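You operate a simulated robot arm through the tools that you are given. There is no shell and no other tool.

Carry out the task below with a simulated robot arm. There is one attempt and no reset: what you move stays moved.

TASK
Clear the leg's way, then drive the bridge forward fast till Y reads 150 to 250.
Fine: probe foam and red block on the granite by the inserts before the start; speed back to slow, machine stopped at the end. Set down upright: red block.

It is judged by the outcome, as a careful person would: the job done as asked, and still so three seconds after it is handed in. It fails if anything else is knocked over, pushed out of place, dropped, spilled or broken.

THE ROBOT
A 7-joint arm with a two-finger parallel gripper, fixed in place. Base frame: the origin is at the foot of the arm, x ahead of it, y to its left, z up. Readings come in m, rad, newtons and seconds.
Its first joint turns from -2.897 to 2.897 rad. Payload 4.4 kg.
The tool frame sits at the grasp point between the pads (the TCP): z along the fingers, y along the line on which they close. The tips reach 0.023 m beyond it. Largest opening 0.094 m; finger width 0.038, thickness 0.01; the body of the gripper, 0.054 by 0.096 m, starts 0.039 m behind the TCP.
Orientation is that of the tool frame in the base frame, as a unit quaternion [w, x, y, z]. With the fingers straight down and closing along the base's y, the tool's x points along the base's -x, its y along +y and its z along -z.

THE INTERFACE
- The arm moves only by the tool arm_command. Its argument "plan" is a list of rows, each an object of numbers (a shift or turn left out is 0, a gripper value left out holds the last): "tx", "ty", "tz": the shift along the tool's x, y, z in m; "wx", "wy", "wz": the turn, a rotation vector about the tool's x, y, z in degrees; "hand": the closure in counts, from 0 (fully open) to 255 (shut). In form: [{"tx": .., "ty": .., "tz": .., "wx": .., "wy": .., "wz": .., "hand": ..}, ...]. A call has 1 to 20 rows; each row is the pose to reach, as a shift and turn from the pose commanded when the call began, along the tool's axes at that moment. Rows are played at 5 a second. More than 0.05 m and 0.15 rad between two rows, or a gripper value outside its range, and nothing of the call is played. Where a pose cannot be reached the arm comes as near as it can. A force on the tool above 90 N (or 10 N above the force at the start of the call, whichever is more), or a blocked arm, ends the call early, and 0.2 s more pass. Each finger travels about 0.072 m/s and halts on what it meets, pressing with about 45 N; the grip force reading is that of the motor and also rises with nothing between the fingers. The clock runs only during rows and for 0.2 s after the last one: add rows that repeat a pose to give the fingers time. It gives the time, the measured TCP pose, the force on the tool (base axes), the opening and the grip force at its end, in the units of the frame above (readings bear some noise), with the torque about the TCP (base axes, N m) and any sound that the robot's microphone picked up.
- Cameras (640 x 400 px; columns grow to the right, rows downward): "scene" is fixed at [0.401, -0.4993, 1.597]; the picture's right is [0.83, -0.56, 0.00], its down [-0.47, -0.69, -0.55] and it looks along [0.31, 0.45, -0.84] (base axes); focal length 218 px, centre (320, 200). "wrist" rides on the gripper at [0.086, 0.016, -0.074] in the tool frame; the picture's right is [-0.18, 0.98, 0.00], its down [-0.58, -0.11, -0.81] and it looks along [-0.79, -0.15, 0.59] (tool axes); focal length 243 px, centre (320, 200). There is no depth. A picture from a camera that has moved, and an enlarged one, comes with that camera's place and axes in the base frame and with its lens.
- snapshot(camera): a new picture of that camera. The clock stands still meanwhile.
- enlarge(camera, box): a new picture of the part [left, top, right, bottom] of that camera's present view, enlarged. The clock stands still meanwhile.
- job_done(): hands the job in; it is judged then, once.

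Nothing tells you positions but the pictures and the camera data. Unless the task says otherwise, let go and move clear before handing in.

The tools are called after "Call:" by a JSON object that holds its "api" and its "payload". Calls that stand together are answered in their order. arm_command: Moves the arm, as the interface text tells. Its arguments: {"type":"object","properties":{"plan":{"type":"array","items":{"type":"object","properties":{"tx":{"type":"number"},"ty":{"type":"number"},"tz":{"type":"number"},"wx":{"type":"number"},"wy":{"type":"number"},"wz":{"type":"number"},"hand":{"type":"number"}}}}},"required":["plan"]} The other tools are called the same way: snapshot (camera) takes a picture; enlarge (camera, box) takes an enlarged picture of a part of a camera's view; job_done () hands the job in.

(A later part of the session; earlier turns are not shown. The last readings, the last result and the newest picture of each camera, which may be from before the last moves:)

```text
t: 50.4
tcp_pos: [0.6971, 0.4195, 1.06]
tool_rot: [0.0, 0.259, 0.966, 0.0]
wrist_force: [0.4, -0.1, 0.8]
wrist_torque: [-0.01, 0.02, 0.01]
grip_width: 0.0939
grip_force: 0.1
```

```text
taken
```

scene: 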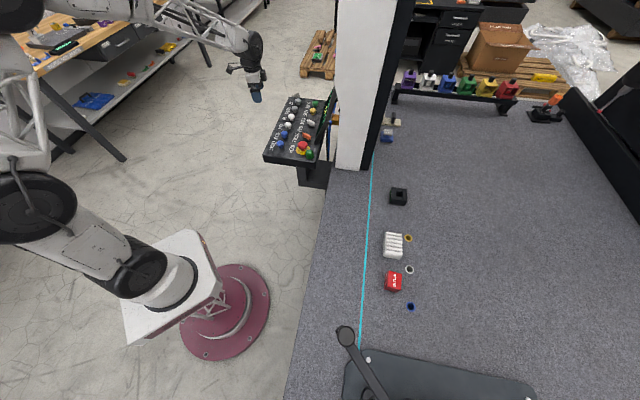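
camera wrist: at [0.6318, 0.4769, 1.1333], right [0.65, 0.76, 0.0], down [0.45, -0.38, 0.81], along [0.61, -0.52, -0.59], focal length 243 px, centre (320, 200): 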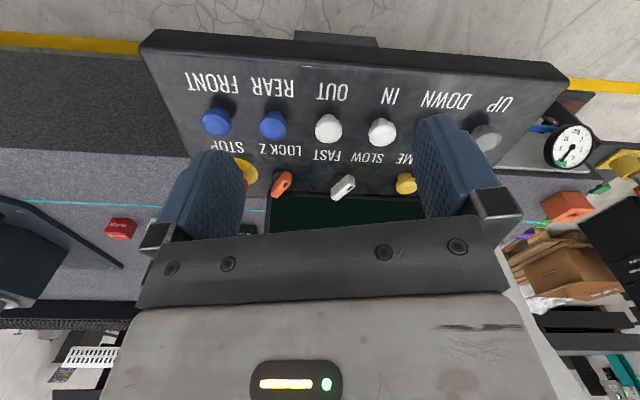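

Call:
{"api": "enlarge", "payload": {"camera": "wrist", "box": [230, 130, 430, 240]}}

Call:
{"api": "enlarge", "payload": {"camera": "scene", "box": [290, 90, 330, 170]}}

Call:
{"api": "enlarge", "payload": {"camera": "wrist", "box": [130, 30, 350, 170]}}

```text
3.20 times, centred on (330, 185) of wrist
camera zoom: at [0.6318, 0.4769, 1.1333], right [0.65, 0.76, 0.0], down [0.45, -0.38, 0.81], along [0.61, -0.52, -0.59], focal length 776 px, centre (288, 248)
```

zoom: 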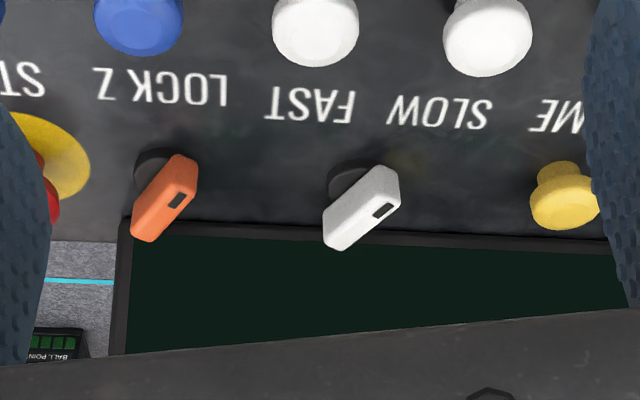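

```text
5.00 times, centred on (310, 130) of scene
camera zoom: at [0.401, -0.4993, 1.597], right [0.83, -0.56, 0.0], down [-0.47, -0.69, -0.55], along [0.31, 0.45, -0.84], focal length 1088 px, centre (370, 550)
```

zoom: 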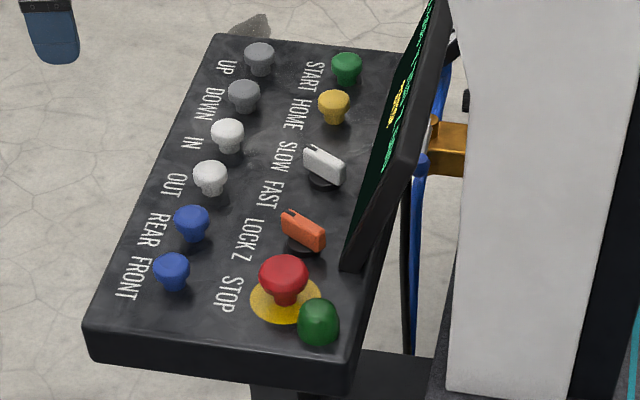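

```text
2.86 times, centred on (240, 100) of wrist
camera zoom: at [0.6318, 0.4769, 1.1333], right [0.65, 0.76, 0.0], down [0.45, -0.38, 0.81], along [0.61, -0.52, -0.59], focal length 693 px, centre (549, 486)
```

zoom: 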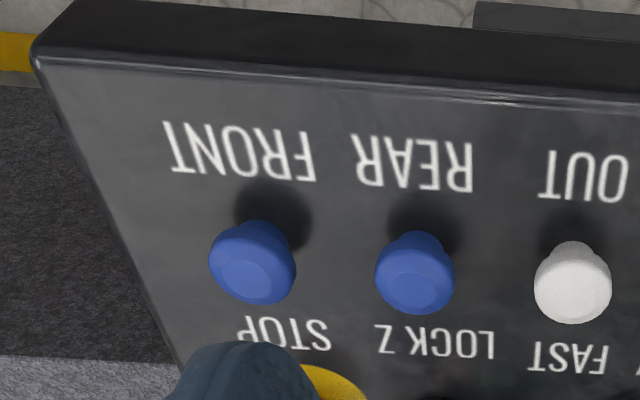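

The console is clear to read: the white selector's mark points to SLOW, and FRONT is the blue button at the end. I'll take sharper zooms of the selector, STOP and the display.

Call:
{"api": "enlarge", "payload": {"camera": "wrist", "box": [315, 150, 375, 210]}}

Call:
{"api": "enlarge", "payload": {"camera": "scene", "box": [298, 108, 328, 138]}}

Call:
{"api": "enlarge", "payload": {"camera": "scene", "box": [290, 138, 320, 168]}}

```text
6.67 times, centred on (345, 180) of wrist
camera zoom: at [0.6318, 0.4769, 1.1333], right [0.65, 0.76, 0.0], down [0.45, -0.38, 0.81], along [0.61, -0.52, -0.59], focal length 1618 px, centre (153, 333)
```

zoom: 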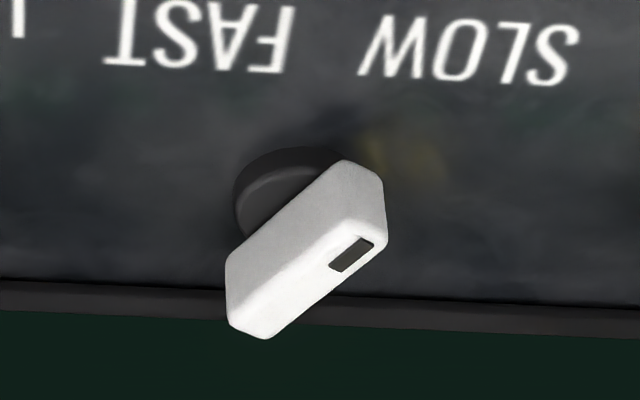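

```text
13.33 times, centred on (313, 123) of scene
camera zoom: at [0.401, -0.4993, 1.597], right [0.83, -0.56, 0.0], down [-0.47, -0.69, -0.55], along [0.31, 0.45, -0.84], focal length 2900 px, centre (413, 1227)
```

zoom: 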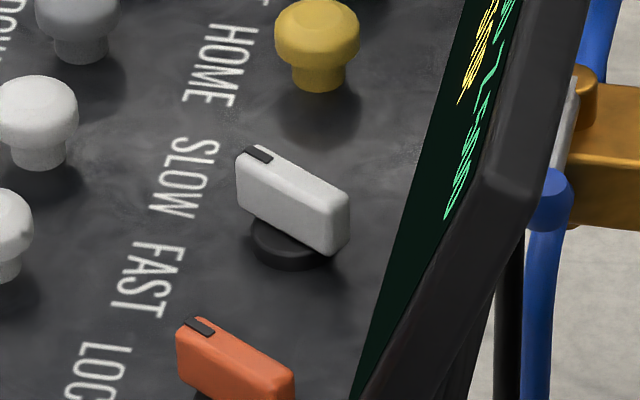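

```text
13.33 times, centred on (305, 153) of scene
camera zoom: at [0.401, -0.4993, 1.597], right [0.83, -0.56, 0.0], down [-0.47, -0.69, -0.55], along [0.31, 0.45, -0.84], focal length 2900 px, centre (520, 827)
```

zoom: 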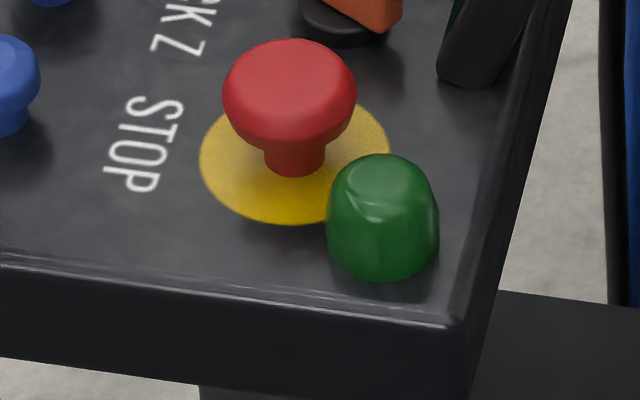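

The selector handle is about 0.047 × 0.013 m with its top at z≈0.886, centred at (0.8965,0.303). It points 31° to the SLOW side, so it needs roughly a 60° turn to FAST. I'll move above it with the fingers narrowed and aligned to the handle.

Call:
{"api": "arm_command", "payload": {"plan": [{"tx": -0.02, "tz": 0.0, "wz": 6, "hand": 100}, {"tx": -0.05, "tz": 0.01, "wz": 12, "hand": 180}, {"tx": -0.085, "tz": 0.02, "wz": 18, "hand": 190}, {"tx": -0.12, "tz": 0.03, "wz": 24}, {"tx": -0.155, "tz": 0.04, "wz": 30}, {"tx": -0.19, "tz": 0.05, "wz": 36}, {"tx": -0.215, "tz": 0.06, "wz": 42}, {"tx": -0.231, "ty": -0.001, "tz": 0.065, "wz": 46}, {"tx": -0.231, "ty": -0.001, "tz": 0.065, "wz": 46}]}}

Call:
{"api": "snapshot", "payload": {"camera": "wrist"}}

Call:
{"api": "snapshot", "payload": {"camera": "scene"}}

```text
t: 52.4
tcp_pos: [0.8997, 0.2999, 0.9977]
tool_rot: [0.0, 0.616, 0.788, -0.001]
wrist_force: [-0.4, -0.2, 0.0]
wrist_torque: [-0.04, -0.02, 0.03]
grip_width: 0.0239
grip_force: 0.0
```

```text
taken
camera wrist: at [0.8959, 0.3876, 1.0716], right [1.0, 0.06, 0.0], down [0.04, -0.59, 0.81], along [0.05, -0.8, -0.59], focal length 243 px, centre (320, 200)
```

wrist: 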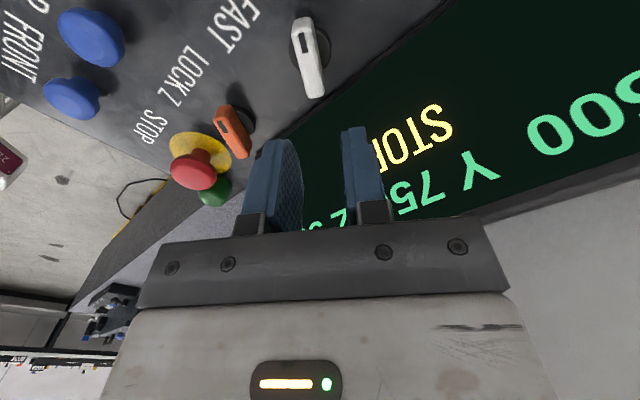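

```text
taken
```

scene: 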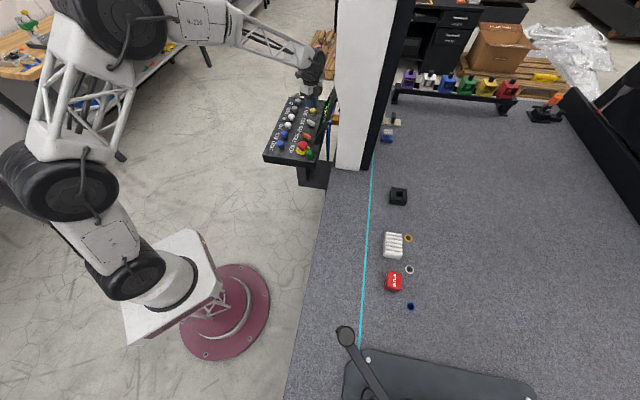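

Call:
{"api": "enlarge", "payload": {"camera": "wrist", "box": [260, 0, 380, 120]}}

Call:
{"api": "enlarge", "payload": {"camera": "scene", "box": [295, 60, 345, 140]}}

```text
3.33 times, centred on (320, 60) of wrist
camera zoom: at [0.8959, 0.3876, 1.0716], right [1.0, 0.06, 0.0], down [0.04, -0.59, 0.81], along [0.05, -0.8, -0.59], focal length 809 px, centre (320, 667)
```

zoom: 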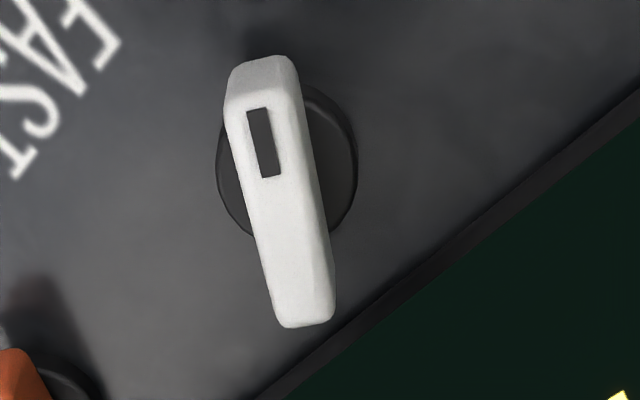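

```text
5.00 times, centred on (320, 100) of scene
camera zoom: at [0.401, -0.4993, 1.597], right [0.83, -0.56, 0.0], down [-0.47, -0.69, -0.55], along [0.31, 0.45, -0.84], focal length 1088 px, centre (320, 700)
```

zoom: 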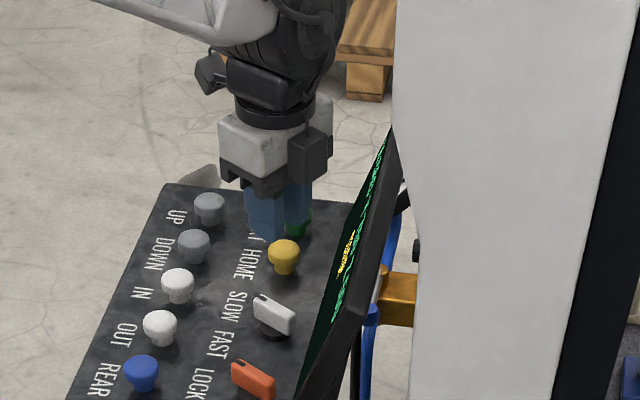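

The fingers are aligned with the handle, which sits about 7 mm to one side and 3 mm nearer in the tool frame. I'll correct that and come down to just above it, then check again.

Call:
{"api": "arm_command", "payload": {"plan": [{"tx": 0.0015, "ty": -0.004, "tz": 0.01}, {"tx": 0.0027, "ty": -0.0072, "tz": 0.025}, {"tx": 0.0027, "ty": -0.0072, "tz": 0.04}, {"tx": 0.0027, "ty": -0.0072, "tz": 0.055}, {"tx": 0.0027, "ty": -0.0072, "tz": 0.066}, {"tx": 0.0027, "ty": -0.0072, "tz": 0.066}]}}

Call:
{"api": "snapshot", "payload": {"camera": "wrist"}}

Call:
{"api": "enlarge", "payload": {"camera": "scene", "box": [295, 80, 345, 140]}}

```text
t: 53.8
tcp_pos: [0.8944, 0.3031, 0.932]
tool_rot: [-0.001, 0.616, 0.788, 0.0]
wrist_force: [0.1, 0.1, 0.1]
wrist_torque: [-0.03, 0.0, -0.03]
grip_width: 0.0241
grip_force: 0.1
```

```text
taken
camera wrist: at [0.8894, 0.3902, 1.0058], right [1.0, 0.06, 0.0], down [0.04, -0.59, 0.81], along [0.05, -0.8, -0.59], focal length 243 px, centre (320, 200)
```

wrist: 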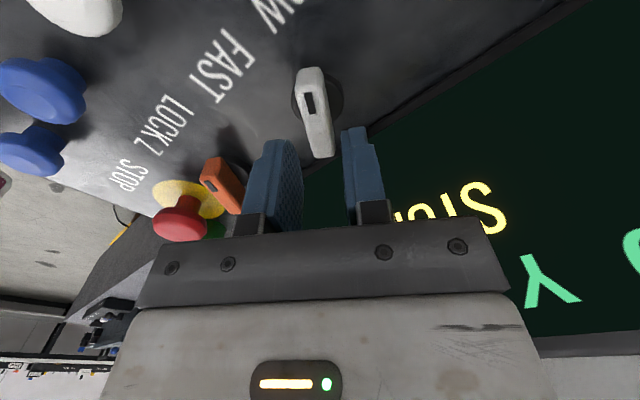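

```text
6.67 times, centred on (320, 110) of scene
camera zoom: at [0.401, -0.4993, 1.597], right [0.83, -0.56, 0.0], down [-0.47, -0.69, -0.55], along [0.31, 0.45, -0.84], focal length 1450 px, centre (320, 800)
```

zoom: 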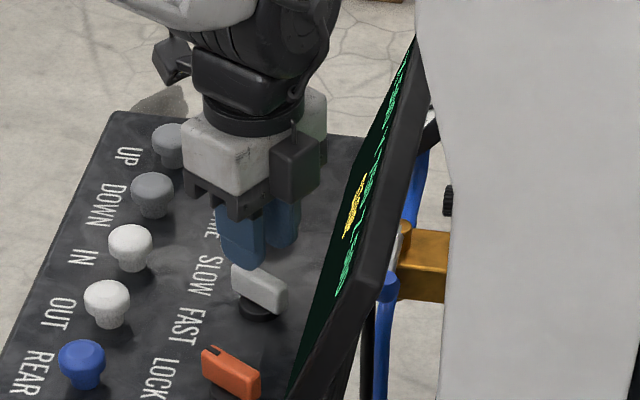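

Call:
{"api": "enlarge", "payload": {"camera": "wrist", "box": [260, 50, 380, 170]}}

```text
3.33 times, centred on (320, 110) of wrist
camera zoom: at [0.8894, 0.3902, 1.0058], right [1.0, 0.06, 0.0], down [0.04, -0.59, 0.81], along [0.05, -0.8, -0.59], focal length 809 px, centre (320, 500)
```

zoom: 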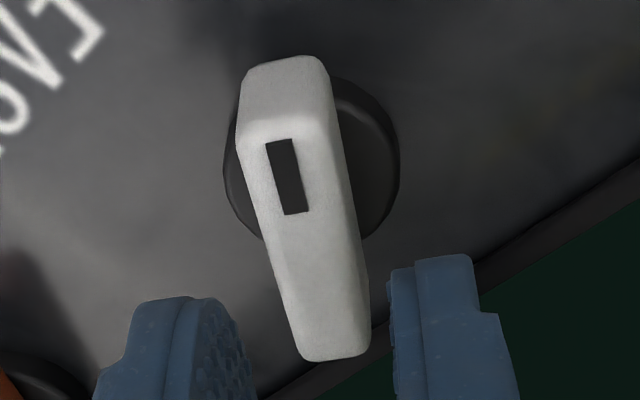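

Call:
{"api": "arm_command", "payload": {"plan": [{"tx": -0.001, "ty": -0.0017, "tz": 0.006}, {"tx": -0.001, "ty": -0.0017, "tz": 0.014}, {"tx": -0.001, "ty": -0.0017, "tz": 0.022}, {"tx": -0.001, "ty": -0.0017, "tz": 0.03}, {"tx": -0.001, "ty": -0.0017, "tz": 0.035}, {"tx": -0.001, "ty": -0.0017, "tz": 0.038}, {"tx": -0.001, "ty": -0.0017, "tz": 0.038}]}}

Call:
{"api": "snapshot", "payload": {"camera": "wrist"}}

Call:
{"api": "enlarge", "payload": {"camera": "wrist", "box": [240, 80, 400, 240]}}

Call:
{"api": "enlarge", "payload": {"camera": "scene", "box": [298, 100, 338, 140]}}

```text
t: 55.4
tcp_pos: [0.8911, 0.3016, 0.8944]
tool_rot: [-0.001, 0.615, 0.788, 0.0]
wrist_force: [0.1, 0.3, -0.6]
wrist_torque: [0.01, 0.0, -0.02]
grip_width: 0.0239
grip_force: 0.1
```

```text
taken
camera wrist: at [0.8864, 0.3885, 0.9682], right [1.0, 0.06, 0.0], down [0.04, -0.59, 0.81], along [0.05, -0.8, -0.59], focal length 243 px, centre (320, 200)
```

wrist: 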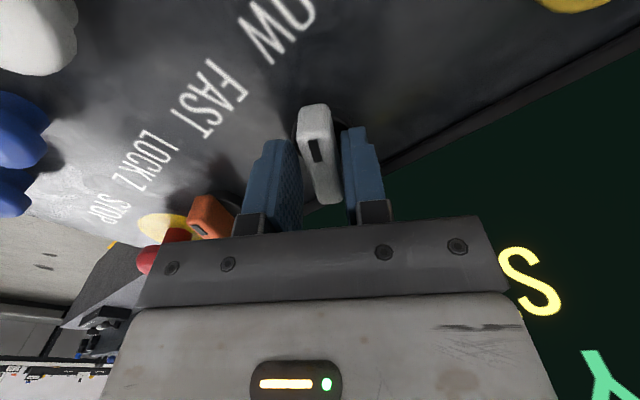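

```text
2.50 times, centred on (320, 160) of wrist
camera zoom: at [0.8864, 0.3885, 0.9682], right [1.0, 0.06, 0.0], down [0.04, -0.59, 0.81], along [0.05, -0.8, -0.59], focal length 606 px, centre (320, 300)
```

zoom: 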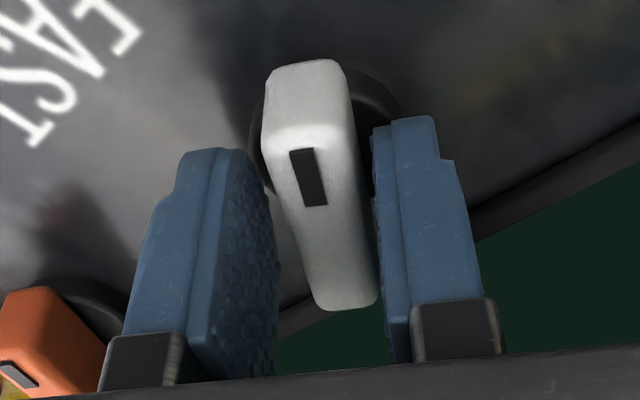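

```text
10.00 times, centred on (318, 120) of scene
camera zoom: at [0.401, -0.4993, 1.597], right [0.83, -0.56, 0.0], down [-0.47, -0.69, -0.55], along [0.31, 0.45, -0.84], focal length 2175 px, centre (340, 1000)
```

zoom: 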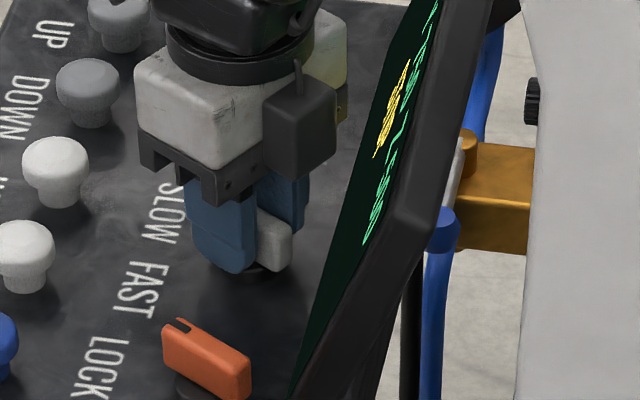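

The handle is centred between the fingers and clear of the screen. I'll narrow the fingers slightly and turn the selector toward FAST.

Call:
{"api": "arm_command", "payload": {"plan": [{"hand": 203}, {"hand": 203}, {"wz": -7}, {"wz": -14}, {"wz": -21}, {"wz": -28}, {"wz": -35}, {"wz": -42}, {"wz": -49}, {"wz": -56}, {"wz": -62}, {"wz": -66}, {"wz": -66}]}}

Call:
{"api": "snapshot", "payload": {"camera": "wrist"}}

Call:
{"api": "enlarge", "payload": {"camera": "scene", "box": [298, 100, 338, 140]}}

```text
t: 58.2
tcp_pos: [0.8902, 0.3011, 0.895]
tool_rot: [0.0, 0.086, 0.996, 0.001]
wrist_force: [2.6, 8.1, -1.6]
wrist_torque: [-0.02, -0.13, -0.18]
grip_width: 0.0226
grip_force: 4.2
```

```text
taken
camera wrist: at [0.8094, 0.3311, 0.969], right [0.35, 0.94, 0.0], down [0.55, -0.21, 0.81], along [0.76, -0.28, -0.59], focal length 243 px, centre (320, 200)
```

wrist: 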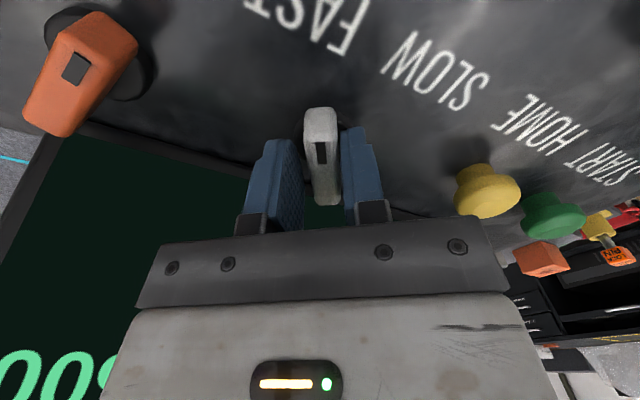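

```text
10.00 times, centred on (318, 120) of scene
camera zoom: at [0.401, -0.4993, 1.597], right [0.83, -0.56, 0.0], down [-0.47, -0.69, -0.55], along [0.31, 0.45, -0.84], focal length 2175 px, centre (340, 1000)
```

zoom: 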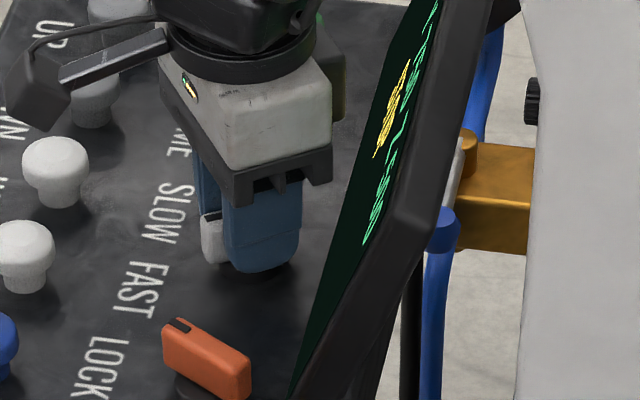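

The handle turned with the fingers and now presses lightly at its end stop. I'll open a little, rise, and look at its position.

Call:
{"api": "arm_command", "payload": {"plan": [{"wz": 3, "hand": 180}, {"wz": 3, "hand": 170}, {"wz": 3, "hand": 170}, {"wz": 3, "tz": -0.02}, {"wz": 3, "tz": -0.05}, {"wz": 3, "tz": -0.09}, {"wz": 3, "tz": -0.12}, {"wz": 3, "tz": -0.12}]}}

Call:
{"api": "snapshot", "payload": {"camera": "wrist"}}

Call:
{"api": "enlarge", "payload": {"camera": "scene", "box": [288, 90, 338, 170]}}

```text
t: 60.0
tcp_pos: [0.8929, 0.3003, 1.0169]
tool_rot: [0.0, 0.112, 0.994, 0.0]
wrist_force: [0.3, 0.0, 0.4]
wrist_torque: [-0.03, 0.0, -0.03]
grip_width: 0.0312
grip_force: 0.0
```

```text
taken
camera wrist: at [0.8123, 0.3352, 1.091], right [0.4, 0.92, 0.0], down [0.54, -0.24, 0.81], along [0.74, -0.32, -0.59], focal length 243 px, centre (320, 200)
```

wrist: 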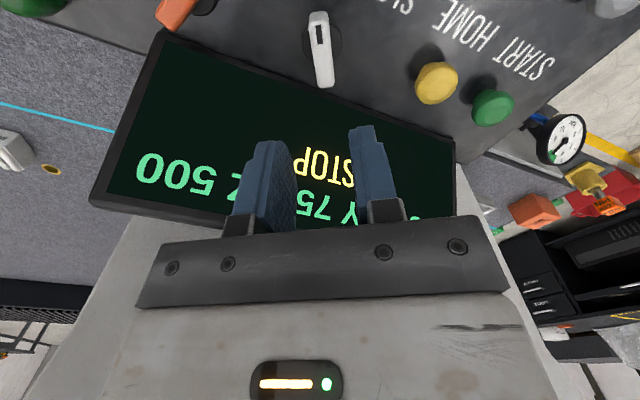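

```text
5.00 times, centred on (313, 130) of scene
camera zoom: at [0.401, -0.4993, 1.597], right [0.83, -0.56, 0.0], down [-0.47, -0.69, -0.55], along [0.31, 0.45, -0.84], focal length 1088 px, centre (355, 550)
```

zoom: 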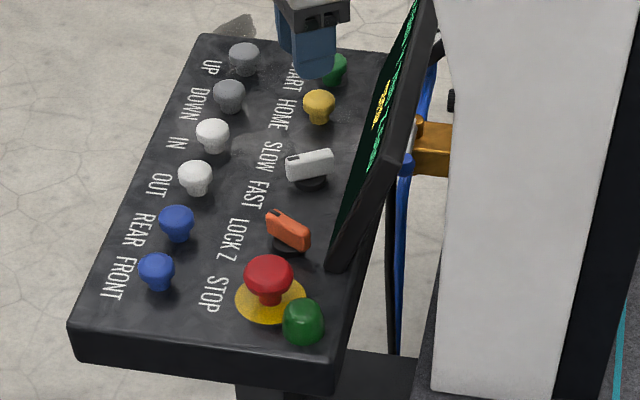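

The selector now points to FAST. Next I move above FRONT at about (0.693,0.259, top z≈0.88) with closed fingers. I'll turn the hand so the camera can see the Y reading beside the gripper.

Call:
{"api": "arm_command", "payload": {"plan": [{"tx": 0.02, "ty": -0.009, "wz": 5, "hand": 255}, {"tx": 0.055, "ty": -0.025, "wz": 11}, {"tx": 0.09, "ty": -0.041, "wz": 17}, {"tx": 0.125, "ty": -0.057, "wz": 23}, {"tx": 0.155, "ty": -0.071, "wz": 29}, {"tx": 0.178, "ty": -0.0815, "tz": 0.02, "wz": 34}, {"tx": 0.1853, "ty": -0.0849, "tz": 0.045, "wz": 36}, {"tx": 0.1853, "ty": -0.0849, "tz": 0.06, "wz": 36}, {"tx": 0.1853, "ty": -0.0849, "tz": 0.06, "wz": 36}]}}

Call:
{"api": "snapshot", "payload": {"camera": "wrist"}}

Call:
{"api": "enlarge", "payload": {"camera": "scene", "box": [260, 110, 330, 180]}}

```text
t: 62.0
tcp_pos: [0.6916, 0.2605, 0.9535]
tool_rot: [-0.001, 0.414, 0.91, 0.0]
wrist_force: [-0.5, 0.7, -0.7]
wrist_torque: [-0.03, -0.01, -0.02]
grip_width: 0.0002
grip_force: 43.1
```

```text
taken
camera wrist: at [0.6481, 0.3356, 1.0278], right [0.86, 0.51, 0.0], down [0.3, -0.51, 0.81], along [0.41, -0.7, -0.59], focal length 243 px, centre (320, 200)
```

wrist: 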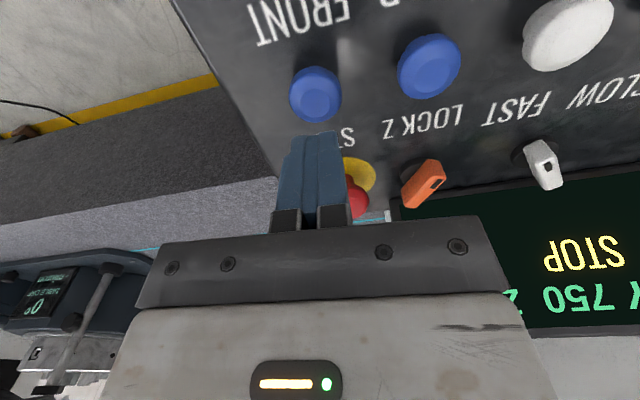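

```text
5.71 times, centred on (295, 145) of scene
camera zoom: at [0.401, -0.4993, 1.597], right [0.83, -0.56, 0.0], down [-0.47, -0.69, -0.55], along [0.31, 0.45, -0.84], focal length 1243 px, centre (463, 514)
```

zoom: 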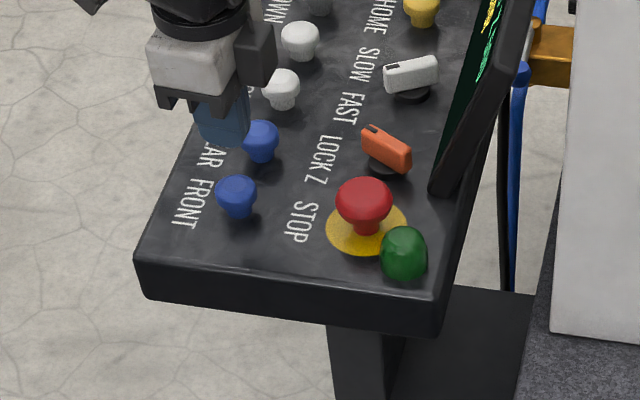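

The display (STOP, Y 750) is readable at the right edge, and the FRONT button is right under the fingertips. I'll come down to just above it.

Call:
{"api": "arm_command", "payload": {"plan": [{"ty": -0.002, "tz": 0.015}, {"ty": -0.002, "tz": 0.03}, {"ty": -0.002, "tz": 0.04}, {"ty": -0.002, "tz": 0.045}, {"ty": -0.002, "tz": 0.045}]}}

Call:
{"api": "snapshot", "payload": {"camera": "wrist"}}

Call:
{"api": "enlarge", "payload": {"camera": "scene", "box": [260, 120, 310, 170]}}

```text
t: 63.2
tcp_pos: [0.6898, 0.2588, 0.9089]
tool_rot: [-0.001, 0.415, 0.91, -0.001]
wrist_force: [-0.1, 0.1, 0.3]
wrist_torque: [0.03, 0.01, 0.01]
grip_width: 0.0
grip_force: 42.7
```

```text
taken
camera wrist: at [0.6463, 0.3338, 0.9834], right [0.86, 0.51, 0.0], down [0.3, -0.51, 0.81], along [0.41, -0.7, -0.59], focal length 243 px, centre (320, 200)
```

wrist: 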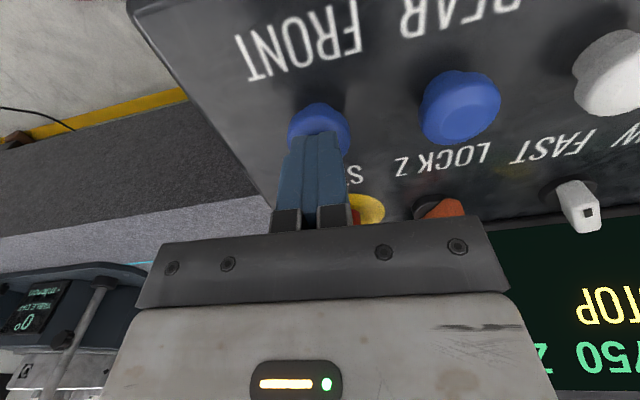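

```text
8.00 times, centred on (285, 145) of scene
camera zoom: at [0.401, -0.4993, 1.597], right [0.83, -0.56, 0.0], down [-0.47, -0.69, -0.55], along [0.31, 0.45, -0.84], focal length 1740 px, centre (600, 640)
```

zoom: 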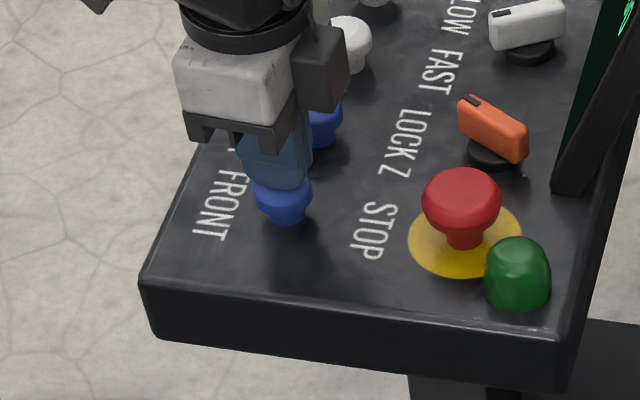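

I'll turn the hand a few degrees so all the Y digits are in view, then press FRONT a few millimetres and look.

Call:
{"api": "arm_command", "payload": {"plan": [{"wz": -4.5}, {"wz": -4.5, "tz": 0.003}, {"wz": -4.5, "tz": 0.006}, {"wz": -4.5, "tz": 0.008}]}}

Call:
{"api": "snapshot", "payload": {"camera": "wrist"}}

Call:
{"api": "enlarge", "payload": {"camera": "wrist", "box": [540, 220, 640, 400]}}

```text
t: 64.2
tcp_pos: [0.6908, 0.2581, 0.902]
tool_rot: [0.001, 0.377, 0.926, 0.001]
wrist_force: [-10.4, -1.2, 23.8]
wrist_torque: [0.0, 0.28, 0.05]
grip_width: 0.0
grip_force: 42.2
heard: click
```

```text
taken
camera wrist: at [0.6406, 0.3297, 0.9759], right [0.82, 0.57, 0.0], down [0.34, -0.49, 0.81], along [0.46, -0.66, -0.59], focal length 243 px, centre (320, 200)
```

wrist: 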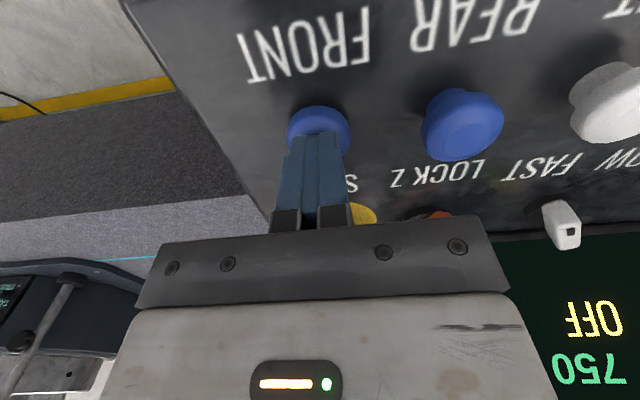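

```text
2.22 times, centred on (590, 310) of wrist
camera zoom: at [0.6406, 0.3297, 0.9759], right [0.82, 0.57, 0.0], down [0.34, -0.49, 0.81], along [0.46, -0.66, -0.59], focal length 539 px, centre (-280, -44)
```

zoom: 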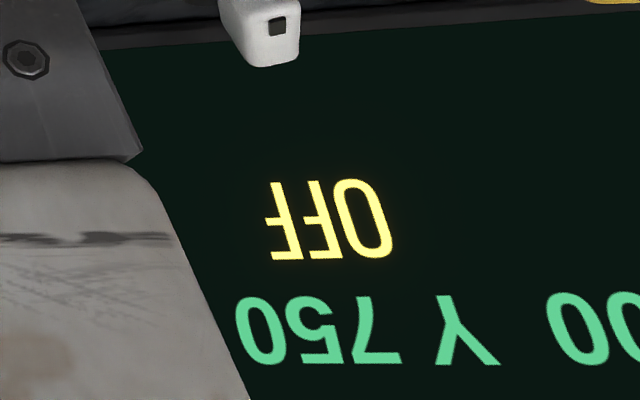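

Pressing FRONT gave a click and the display now reads OFF with Y still at 750, so the machine must be switched on with START first. I'll release FRONT and rise.

Call:
{"api": "arm_command", "payload": {"plan": [{"tz": -0.01}, {"tz": -0.04}, {"tz": -0.08}, {"tz": -0.12}, {"tz": -0.12}]}}

Call:
{"api": "snapshot", "payload": {"camera": "wrist"}}

Call:
{"api": "snapshot", "payload": {"camera": "scene"}}

```text
t: 65.4
tcp_pos: [0.693, 0.2579, 1.024]
tool_rot: [0.0, 0.379, 0.926, 0.0]
wrist_force: [0.8, 0.4, 0.0]
wrist_torque: [-0.01, 0.03, -0.01]
grip_width: 0.0
grip_force: 42.3
```

```text
taken
camera wrist: at [0.6437, 0.3294, 1.0976], right [0.82, 0.57, 0.0], down [0.34, -0.48, 0.81], along [0.46, -0.66, -0.59], focal length 243 px, centre (320, 200)
```

wrist: 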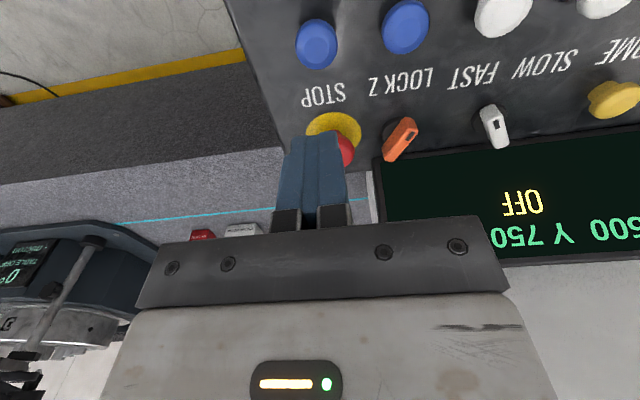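

```text
taken
```

scene: 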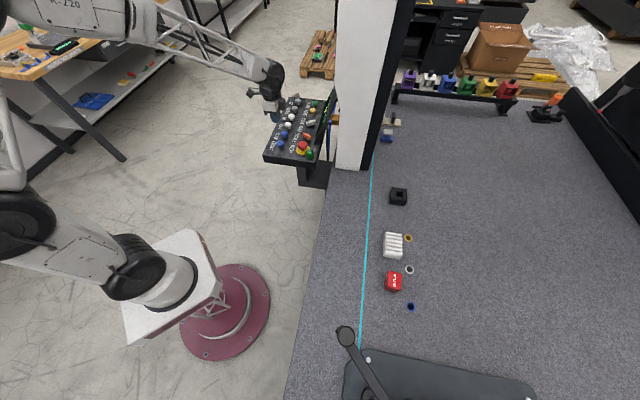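

Call:
{"api": "arm_command", "payload": {"plan": [{"tx": -0.01, "ty": 0.034, "tz": -0.01, "wz": 4}, {"tx": -0.022, "ty": 0.072, "tz": -0.02, "wz": 8}, {"tx": -0.034, "ty": 0.112, "tz": -0.03, "wz": 12}, {"tx": -0.046, "ty": 0.152, "tz": -0.036, "wz": 16}, {"tx": -0.056, "ty": 0.185, "tz": -0.036, "wz": 20}, {"tx": -0.0615, "ty": 0.204, "tz": -0.036, "wz": 22.4}, {"tx": -0.0615, "ty": 0.204, "tz": -0.036, "wz": 22.4}]}}

Call:
{"api": "arm_command", "payload": {"plan": [{"wx": -7}, {"wx": -14}, {"wx": -21}, {"wx": -28}, {"wx": -35}, {"wx": -35}]}}

Call:
{"api": "snapshot", "payload": {"camera": "wrist"}}

Call:
{"api": "snapshot", "payload": {"camera": "scene"}}

```text
t: 67.0
tcp_pos: [0.8766, 0.363, 1.0586]
tool_rot: [0.0, 0.551, 0.835, 0.0]
wrist_force: [-0.5, 0.3, 0.7]
wrist_torque: [-0.01, -0.01, -0.02]
grip_width: 0.0004
grip_force: 42.6
```

```text
t: 68.4
tcp_pos: [0.8757, 0.3608, 1.0573]
tool_rot: [0.166, 0.526, 0.795, 0.252]
wrist_force: [0.0, -1.0, 0.1]
wrist_torque: [0.03, 0.06, 0.02]
grip_width: 0.0
grip_force: 42.7
```

```text
taken
camera wrist: at [0.8155, 0.4278, 1.1268], right [0.81, 0.15, 0.56], down [-0.28, -0.75, 0.6], along [0.51, -0.64, -0.57], focal length 243 px, centre (320, 200)
```

wrist: 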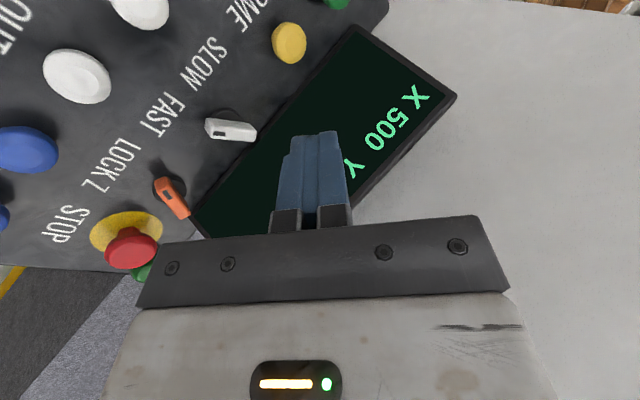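

```text
taken
```

scene: 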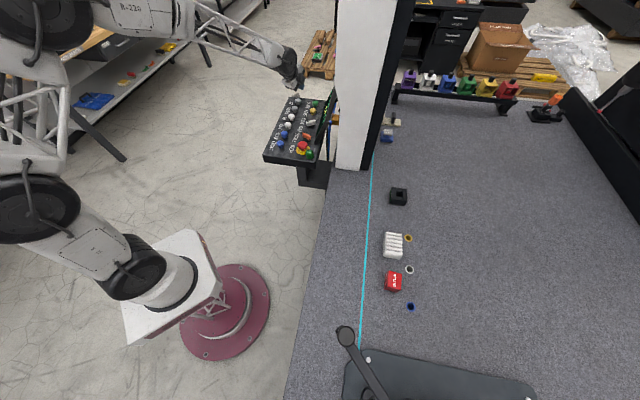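

The tilt points outward as intended. I'll reach out to hover above START at about (1.009,0.435) and check how near the arm gets.

Call:
{"api": "arm_command", "payload": {"plan": [{"tx": 0.003, "ty": 0.0125, "tz": 0.0328}, {"tx": 0.006, "ty": 0.025, "tz": 0.0655}, {"tx": 0.009, "ty": 0.0376, "tz": 0.0983}, {"tx": 0.012, "ty": 0.05, "tz": 0.131}, {"tx": 0.0153, "ty": 0.0626, "tz": 0.1638}, {"tx": 0.0153, "ty": 0.0626, "tz": 0.1638}]}}

Call:
{"api": "snapshot", "payload": {"camera": "wrist"}}

Call:
{"api": "enlarge", "payload": {"camera": "scene", "box": [280, 70, 340, 130]}}

```text
t: 69.8
tcp_pos: [1.0038, 0.4316, 0.9588]
tool_rot: [0.165, 0.525, 0.796, 0.251]
wrist_force: [-0.1, 0.4, 0.1]
wrist_torque: [-0.02, -0.02, 0.01]
grip_width: 0.0002
grip_force: 42.4
```

```text
taken
camera wrist: at [0.9435, 0.4988, 1.0284], right [0.81, 0.15, 0.56], down [-0.28, -0.75, 0.6], along [0.51, -0.64, -0.57], focal length 243 px, centre (320, 200)
```

wrist: 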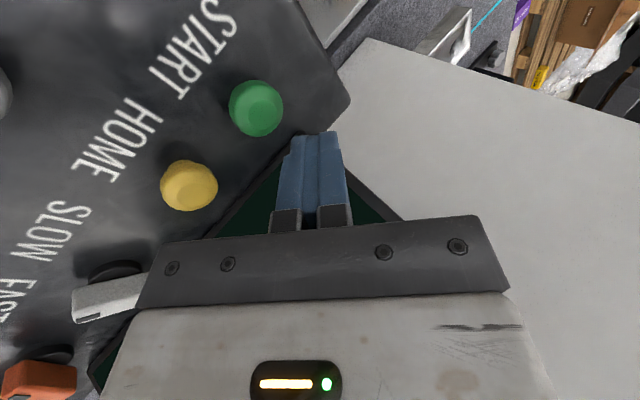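

```text
6.67 times, centred on (310, 100) of scene
camera zoom: at [0.401, -0.4993, 1.597], right [0.83, -0.56, 0.0], down [-0.47, -0.69, -0.55], along [0.31, 0.45, -0.84], focal length 1450 px, centre (387, 867)
```

zoom: 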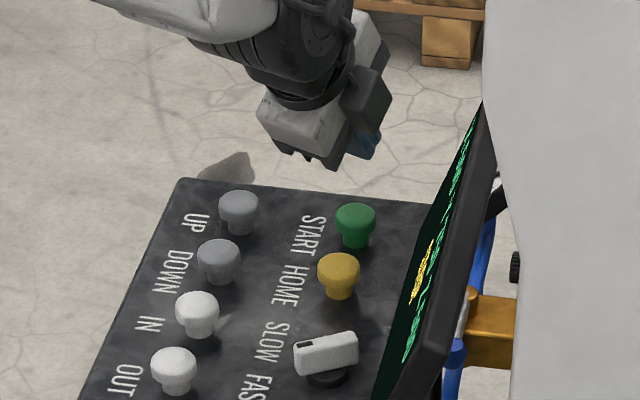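

START's top is at about (1.010,0.438,0.879), and the arm reaches it. I'll come straight down to just above it.

Call:
{"api": "arm_command", "payload": {"plan": [{"tx": 0.0029, "ty": -0.006, "tz": 0.0142}, {"tx": 0.0029, "ty": -0.0145, "tz": 0.0265}, {"tx": 0.0029, "ty": -0.0205, "tz": 0.035}, {"tx": 0.0029, "ty": -0.0248, "tz": 0.0412}, {"tx": 0.0029, "ty": -0.0248, "tz": 0.0412}]}}

Call:
{"api": "snapshot", "payload": {"camera": "wrist"}}

Call:
{"api": "enlarge", "payload": {"camera": "scene", "box": [285, 75, 335, 125]}}

```text
t: 71.0
tcp_pos: [1.0059, 0.4364, 0.9119]
tool_rot: [0.166, 0.526, 0.796, 0.25]
wrist_force: [0.0, -0.4, 0.6]
wrist_torque: [0.02, 0.01, 0.03]
grip_width: 0.0
grip_force: 41.8
```

```text
taken
camera wrist: at [0.9451, 0.5038, 0.9809], right [0.81, 0.15, 0.56], down [-0.28, -0.75, 0.6], along [0.51, -0.64, -0.57], focal length 243 px, centre (320, 200)
```

wrist: 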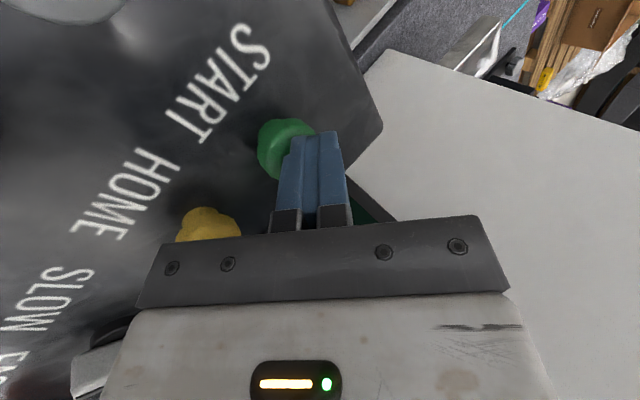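

```text
8.00 times, centred on (310, 100) of scene
camera zoom: at [0.401, -0.4993, 1.597], right [0.83, -0.56, 0.0], down [-0.47, -0.69, -0.55], along [0.31, 0.45, -0.84], focal length 1740 px, centre (400, 1000)
```

zoom: 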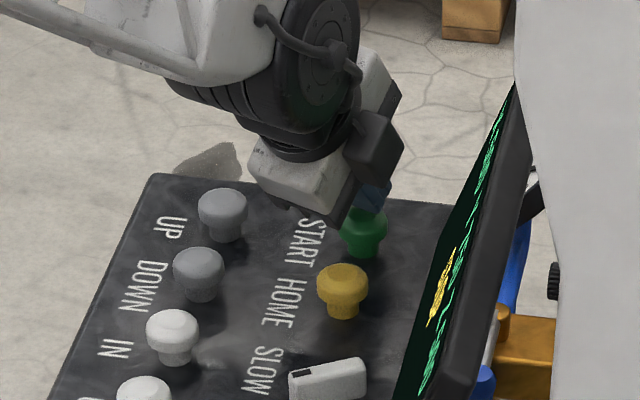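

Call:
{"api": "arm_command", "payload": {"plan": [{"tx": 0.0003, "ty": -0.0049, "tz": 0.0015}, {"tx": 0.0003, "ty": -0.0072, "tz": 0.0047}, {"tx": 0.0003, "ty": -0.0084, "tz": 0.0064}, {"tx": 0.0003, "ty": -0.0092, "tz": 0.0076}]}}

Call:
{"api": "snapshot", "payload": {"camera": "wrist"}}

Call:
{"api": "enlarge", "payload": {"camera": "scene", "box": [285, 75, 335, 125]}}

```text
t: 72.0
tcp_pos: [1.004, 0.437, 0.903]
tool_rot: [0.167, 0.525, 0.796, 0.253]
wrist_force: [-4.1, -2.4, 23.7]
wrist_torque: [-0.05, -0.04, 0.01]
grip_width: 0.0001
grip_force: 41.8
heard: click
```

```text
taken
camera wrist: at [0.9431, 0.5034, 0.972], right [0.81, 0.15, 0.57], down [-0.28, -0.75, 0.6], along [0.51, -0.64, -0.57], focal length 243 px, centre (320, 200)
```

wrist: 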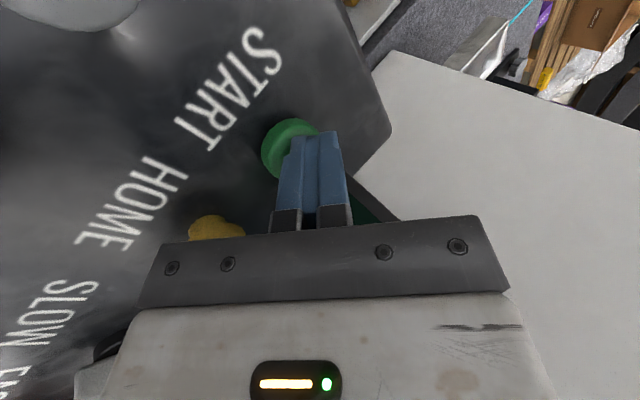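

```text
8.00 times, centred on (310, 100) of scene
camera zoom: at [0.401, -0.4993, 1.597], right [0.83, -0.56, 0.0], down [-0.47, -0.69, -0.55], along [0.31, 0.45, -0.84], focal length 1740 px, centre (400, 1000)
```

zoom: 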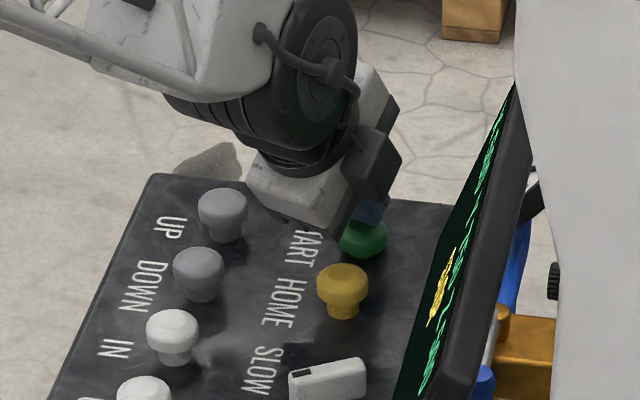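

START clicked. I'll lift straight off it and look at the lamp and display.

Call:
{"api": "arm_command", "payload": {"plan": [{"ty": 0.0058, "tz": -0.0082}, {"ty": 0.02, "tz": -0.0286}, {"ty": 0.04, "tz": -0.0572}, {"ty": 0.0575, "tz": -0.0817}, {"ty": 0.0575, "tz": -0.0817}]}}

Call:
{"api": "enlarge", "payload": {"camera": "scene", "box": [270, 90, 350, 180]}}

Call:
{"api": "snapshot", "payload": {"camera": "wrist"}}

```text
t: 73.2
tcp_pos: [1.0051, 0.4327, 1.0018]
tool_rot: [0.167, 0.526, 0.796, 0.251]
wrist_force: [0.5, 0.1, 0.4]
wrist_torque: [-0.01, -0.03, 0.0]
grip_width: 0.0002
grip_force: 42.4
```

```text
4.44 times, centred on (310, 135) of scene
camera zoom: at [0.401, -0.4993, 1.597], right [0.83, -0.56, 0.0], down [-0.47, -0.69, -0.55], along [0.31, 0.45, -0.84], focal length 967 px, centre (364, 489)
```

zoom: 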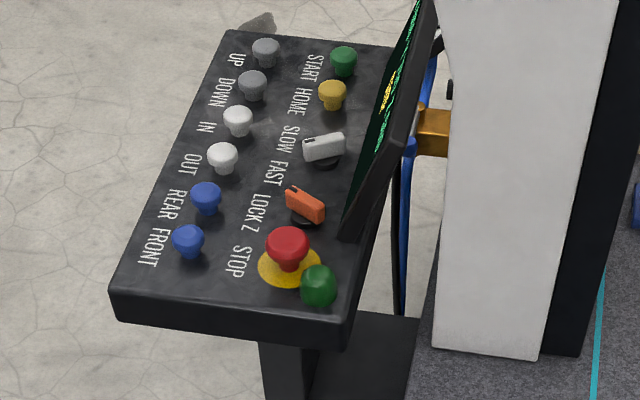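

```text
taken
camera wrist: at [0.9448, 0.4997, 1.0713], right [0.81, 0.15, 0.56], down [-0.28, -0.75, 0.6], along [0.51, -0.64, -0.57], focal length 243 px, centre (320, 200)
```

wrist: 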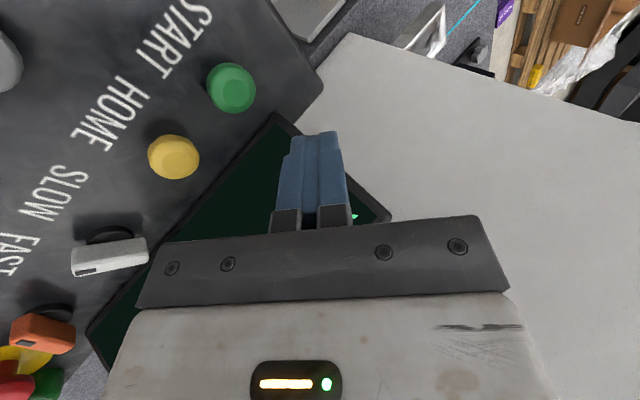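

Call:
{"api": "arm_command", "payload": {"plan": [{"tx": -0.003, "ty": -0.0174, "tz": -0.0259, "wx": 5}, {"tx": -0.006, "ty": -0.0347, "tz": -0.0518, "wx": 12}, {"tx": -0.009, "ty": -0.052, "tz": -0.0777, "wx": 19}, {"tx": -0.012, "ty": -0.0694, "tz": -0.1036, "wx": 26}, {"tx": -0.0153, "ty": -0.0868, "tz": -0.1295, "wx": 32}, {"tx": -0.0153, "ty": -0.0868, "tz": -0.1295, "wx": 35}, {"tx": -0.0153, "ty": -0.0868, "tz": -0.1295, "wx": 35}]}}

Call:
{"api": "arm_command", "payload": {"plan": [{"tx": -0.003, "ty": -0.025, "wz": -3}, {"tx": -0.0075, "ty": -0.065, "wz": -7}, {"tx": -0.012, "ty": -0.105, "tz": 0.01, "wz": -11}, {"tx": -0.0165, "ty": -0.145, "tz": 0.025, "wz": -15}, {"tx": -0.021, "ty": -0.185, "tz": 0.045, "wz": -19}, {"tx": -0.0238, "ty": -0.21, "tz": 0.058, "wz": -22.5}, {"tx": -0.0238, "ty": -0.21, "tz": 0.058, "wz": -22.5}]}}

Call:
{"api": "snapshot", "payload": {"camera": "wrist"}}

```text
t: 74.8
tcp_pos: [0.8754, 0.3639, 1.0551]
tool_rot: [0.0, 0.552, 0.834, 0.0]
wrist_force: [-0.6, 0.3, -0.7]
wrist_torque: [-0.03, 0.01, 0.02]
grip_width: 0.0
grip_force: 42.4
```

```text
t: 76.4
tcp_pos: [0.6941, 0.2582, 0.9976]
tool_rot: [0.0, 0.377, 0.926, -0.001]
wrist_force: [0.7, -0.3, 0.4]
wrist_torque: [-0.01, -0.01, 0.01]
grip_width: 0.0
grip_force: 42.5
```

```text
taken
camera wrist: at [0.6437, 0.3303, 1.0719], right [0.82, 0.57, 0.0], down [0.34, -0.48, 0.81], along [0.46, -0.66, -0.59], focal length 243 px, centre (320, 200)
```

wrist: 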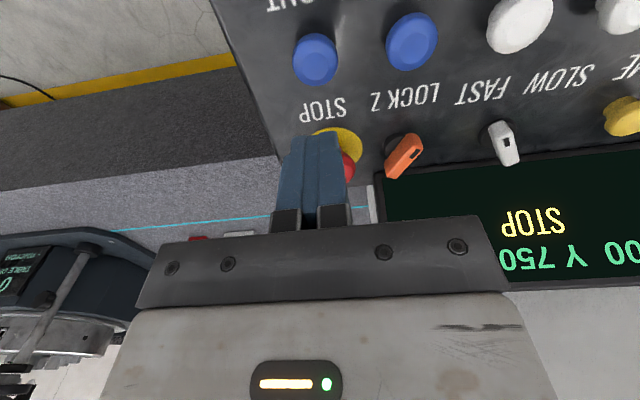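

The display reads STOP, Y 750 after START. I'll try FRONT again to see whether the drive now responds.

Call:
{"api": "arm_command", "payload": {"plan": [{"tz": 0.03}, {"tz": 0.06}, {"tz": 0.08}, {"tz": 0.09}, {"tz": 0.094}, {"tz": 0.0965}]}}

Call:
{"api": "snapshot", "payload": {"camera": "wrist"}}

Call:
{"api": "snapshot", "payload": {"camera": "scene"}}

```text
t: 77.8
tcp_pos: [0.6929, 0.2587, 0.9034]
tool_rot: [0.001, 0.378, 0.926, 0.0]
wrist_force: [-1.5, -7.1, 15.6]
wrist_torque: [-0.11, 0.06, 0.01]
grip_width: 0.0001
grip_force: 41.8
heard: click
```

```text
taken
camera wrist: at [0.6427, 0.3302, 0.9767], right [0.82, 0.57, 0.0], down [0.34, -0.48, 0.81], along [0.46, -0.66, -0.59], focal length 243 px, centre (320, 200)
```

wrist: 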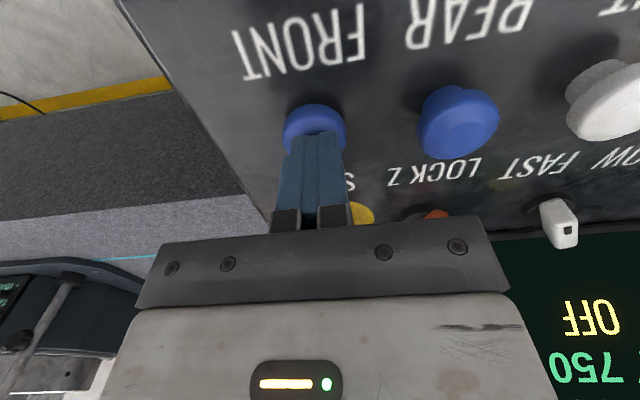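

```text
taken
```

scene: 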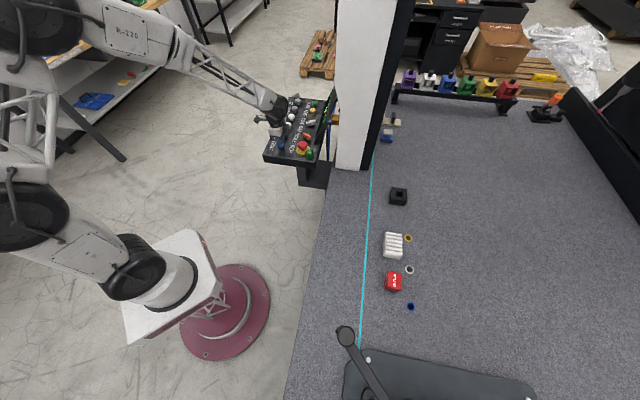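

OFF again, so the STOP mushroom is most likely latched and has to be released before START works. I'll lift off FRONT and take a close look at STOP.

Call:
{"api": "arm_command", "payload": {"plan": [{"tz": -0.01}, {"tz": -0.04}, {"tz": -0.08}, {"tz": -0.12}, {"tz": -0.12, "tx": 0.02, "ty": -0.02}, {"tz": -0.12, "tx": 0.04, "ty": -0.04}, {"tz": -0.12, "tx": 0.04, "ty": -0.04}]}}

Call:
{"api": "snapshot", "payload": {"camera": "wrist"}}

Call:
{"api": "enlarge", "payload": {"camera": "wrist", "box": [270, 90, 400, 220]}}

Call:
{"api": "enlarge", "payload": {"camera": "scene", "box": [293, 138, 318, 163]}}

```text
t: 79.4
tcp_pos: [0.6344, 0.259, 1.02]
tool_rot: [0.0, 0.378, 0.926, 0.0]
wrist_force: [-0.2, 0.8, -0.3]
wrist_torque: [0.01, -0.01, 0.0]
grip_width: 0.0
grip_force: 42.9
```

```text
taken
camera wrist: at [0.5841, 0.3303, 1.0934], right [0.82, 0.57, 0.0], down [0.34, -0.48, 0.81], along [0.46, -0.66, -0.59], focal length 243 px, centre (320, 200)
```

wrist: 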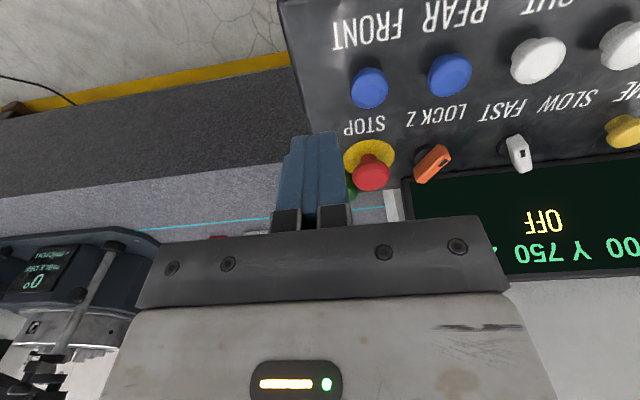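

```text
3.08 times, centred on (335, 155) of wrist
camera zoom: at [0.5841, 0.3303, 1.0934], right [0.82, 0.57, 0.0], down [0.34, -0.48, 0.81], along [0.46, -0.66, -0.59], focal length 746 px, centre (274, 338)
```

zoom: 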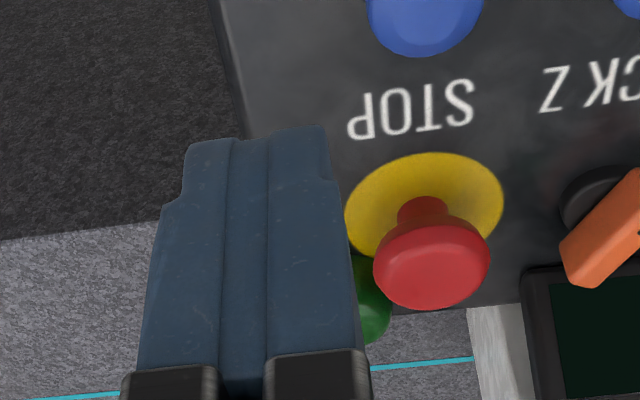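

```text
16.00 times, centred on (306, 150) of scene
camera zoom: at [0.401, -0.4993, 1.597], right [0.83, -0.56, 0.0], down [-0.47, -0.69, -0.55], along [0.31, 0.45, -0.84], focal length 3480 px, centre (552, 992)
```

zoom: 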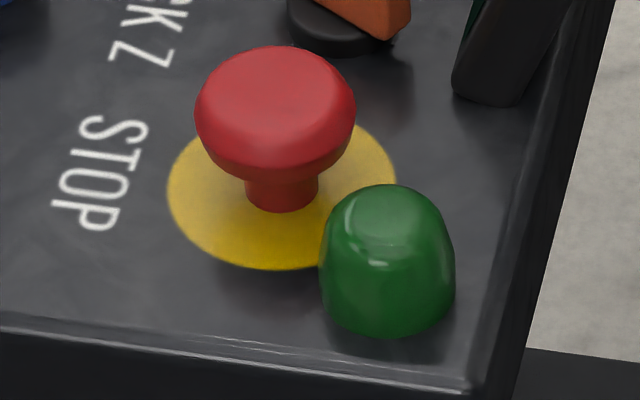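

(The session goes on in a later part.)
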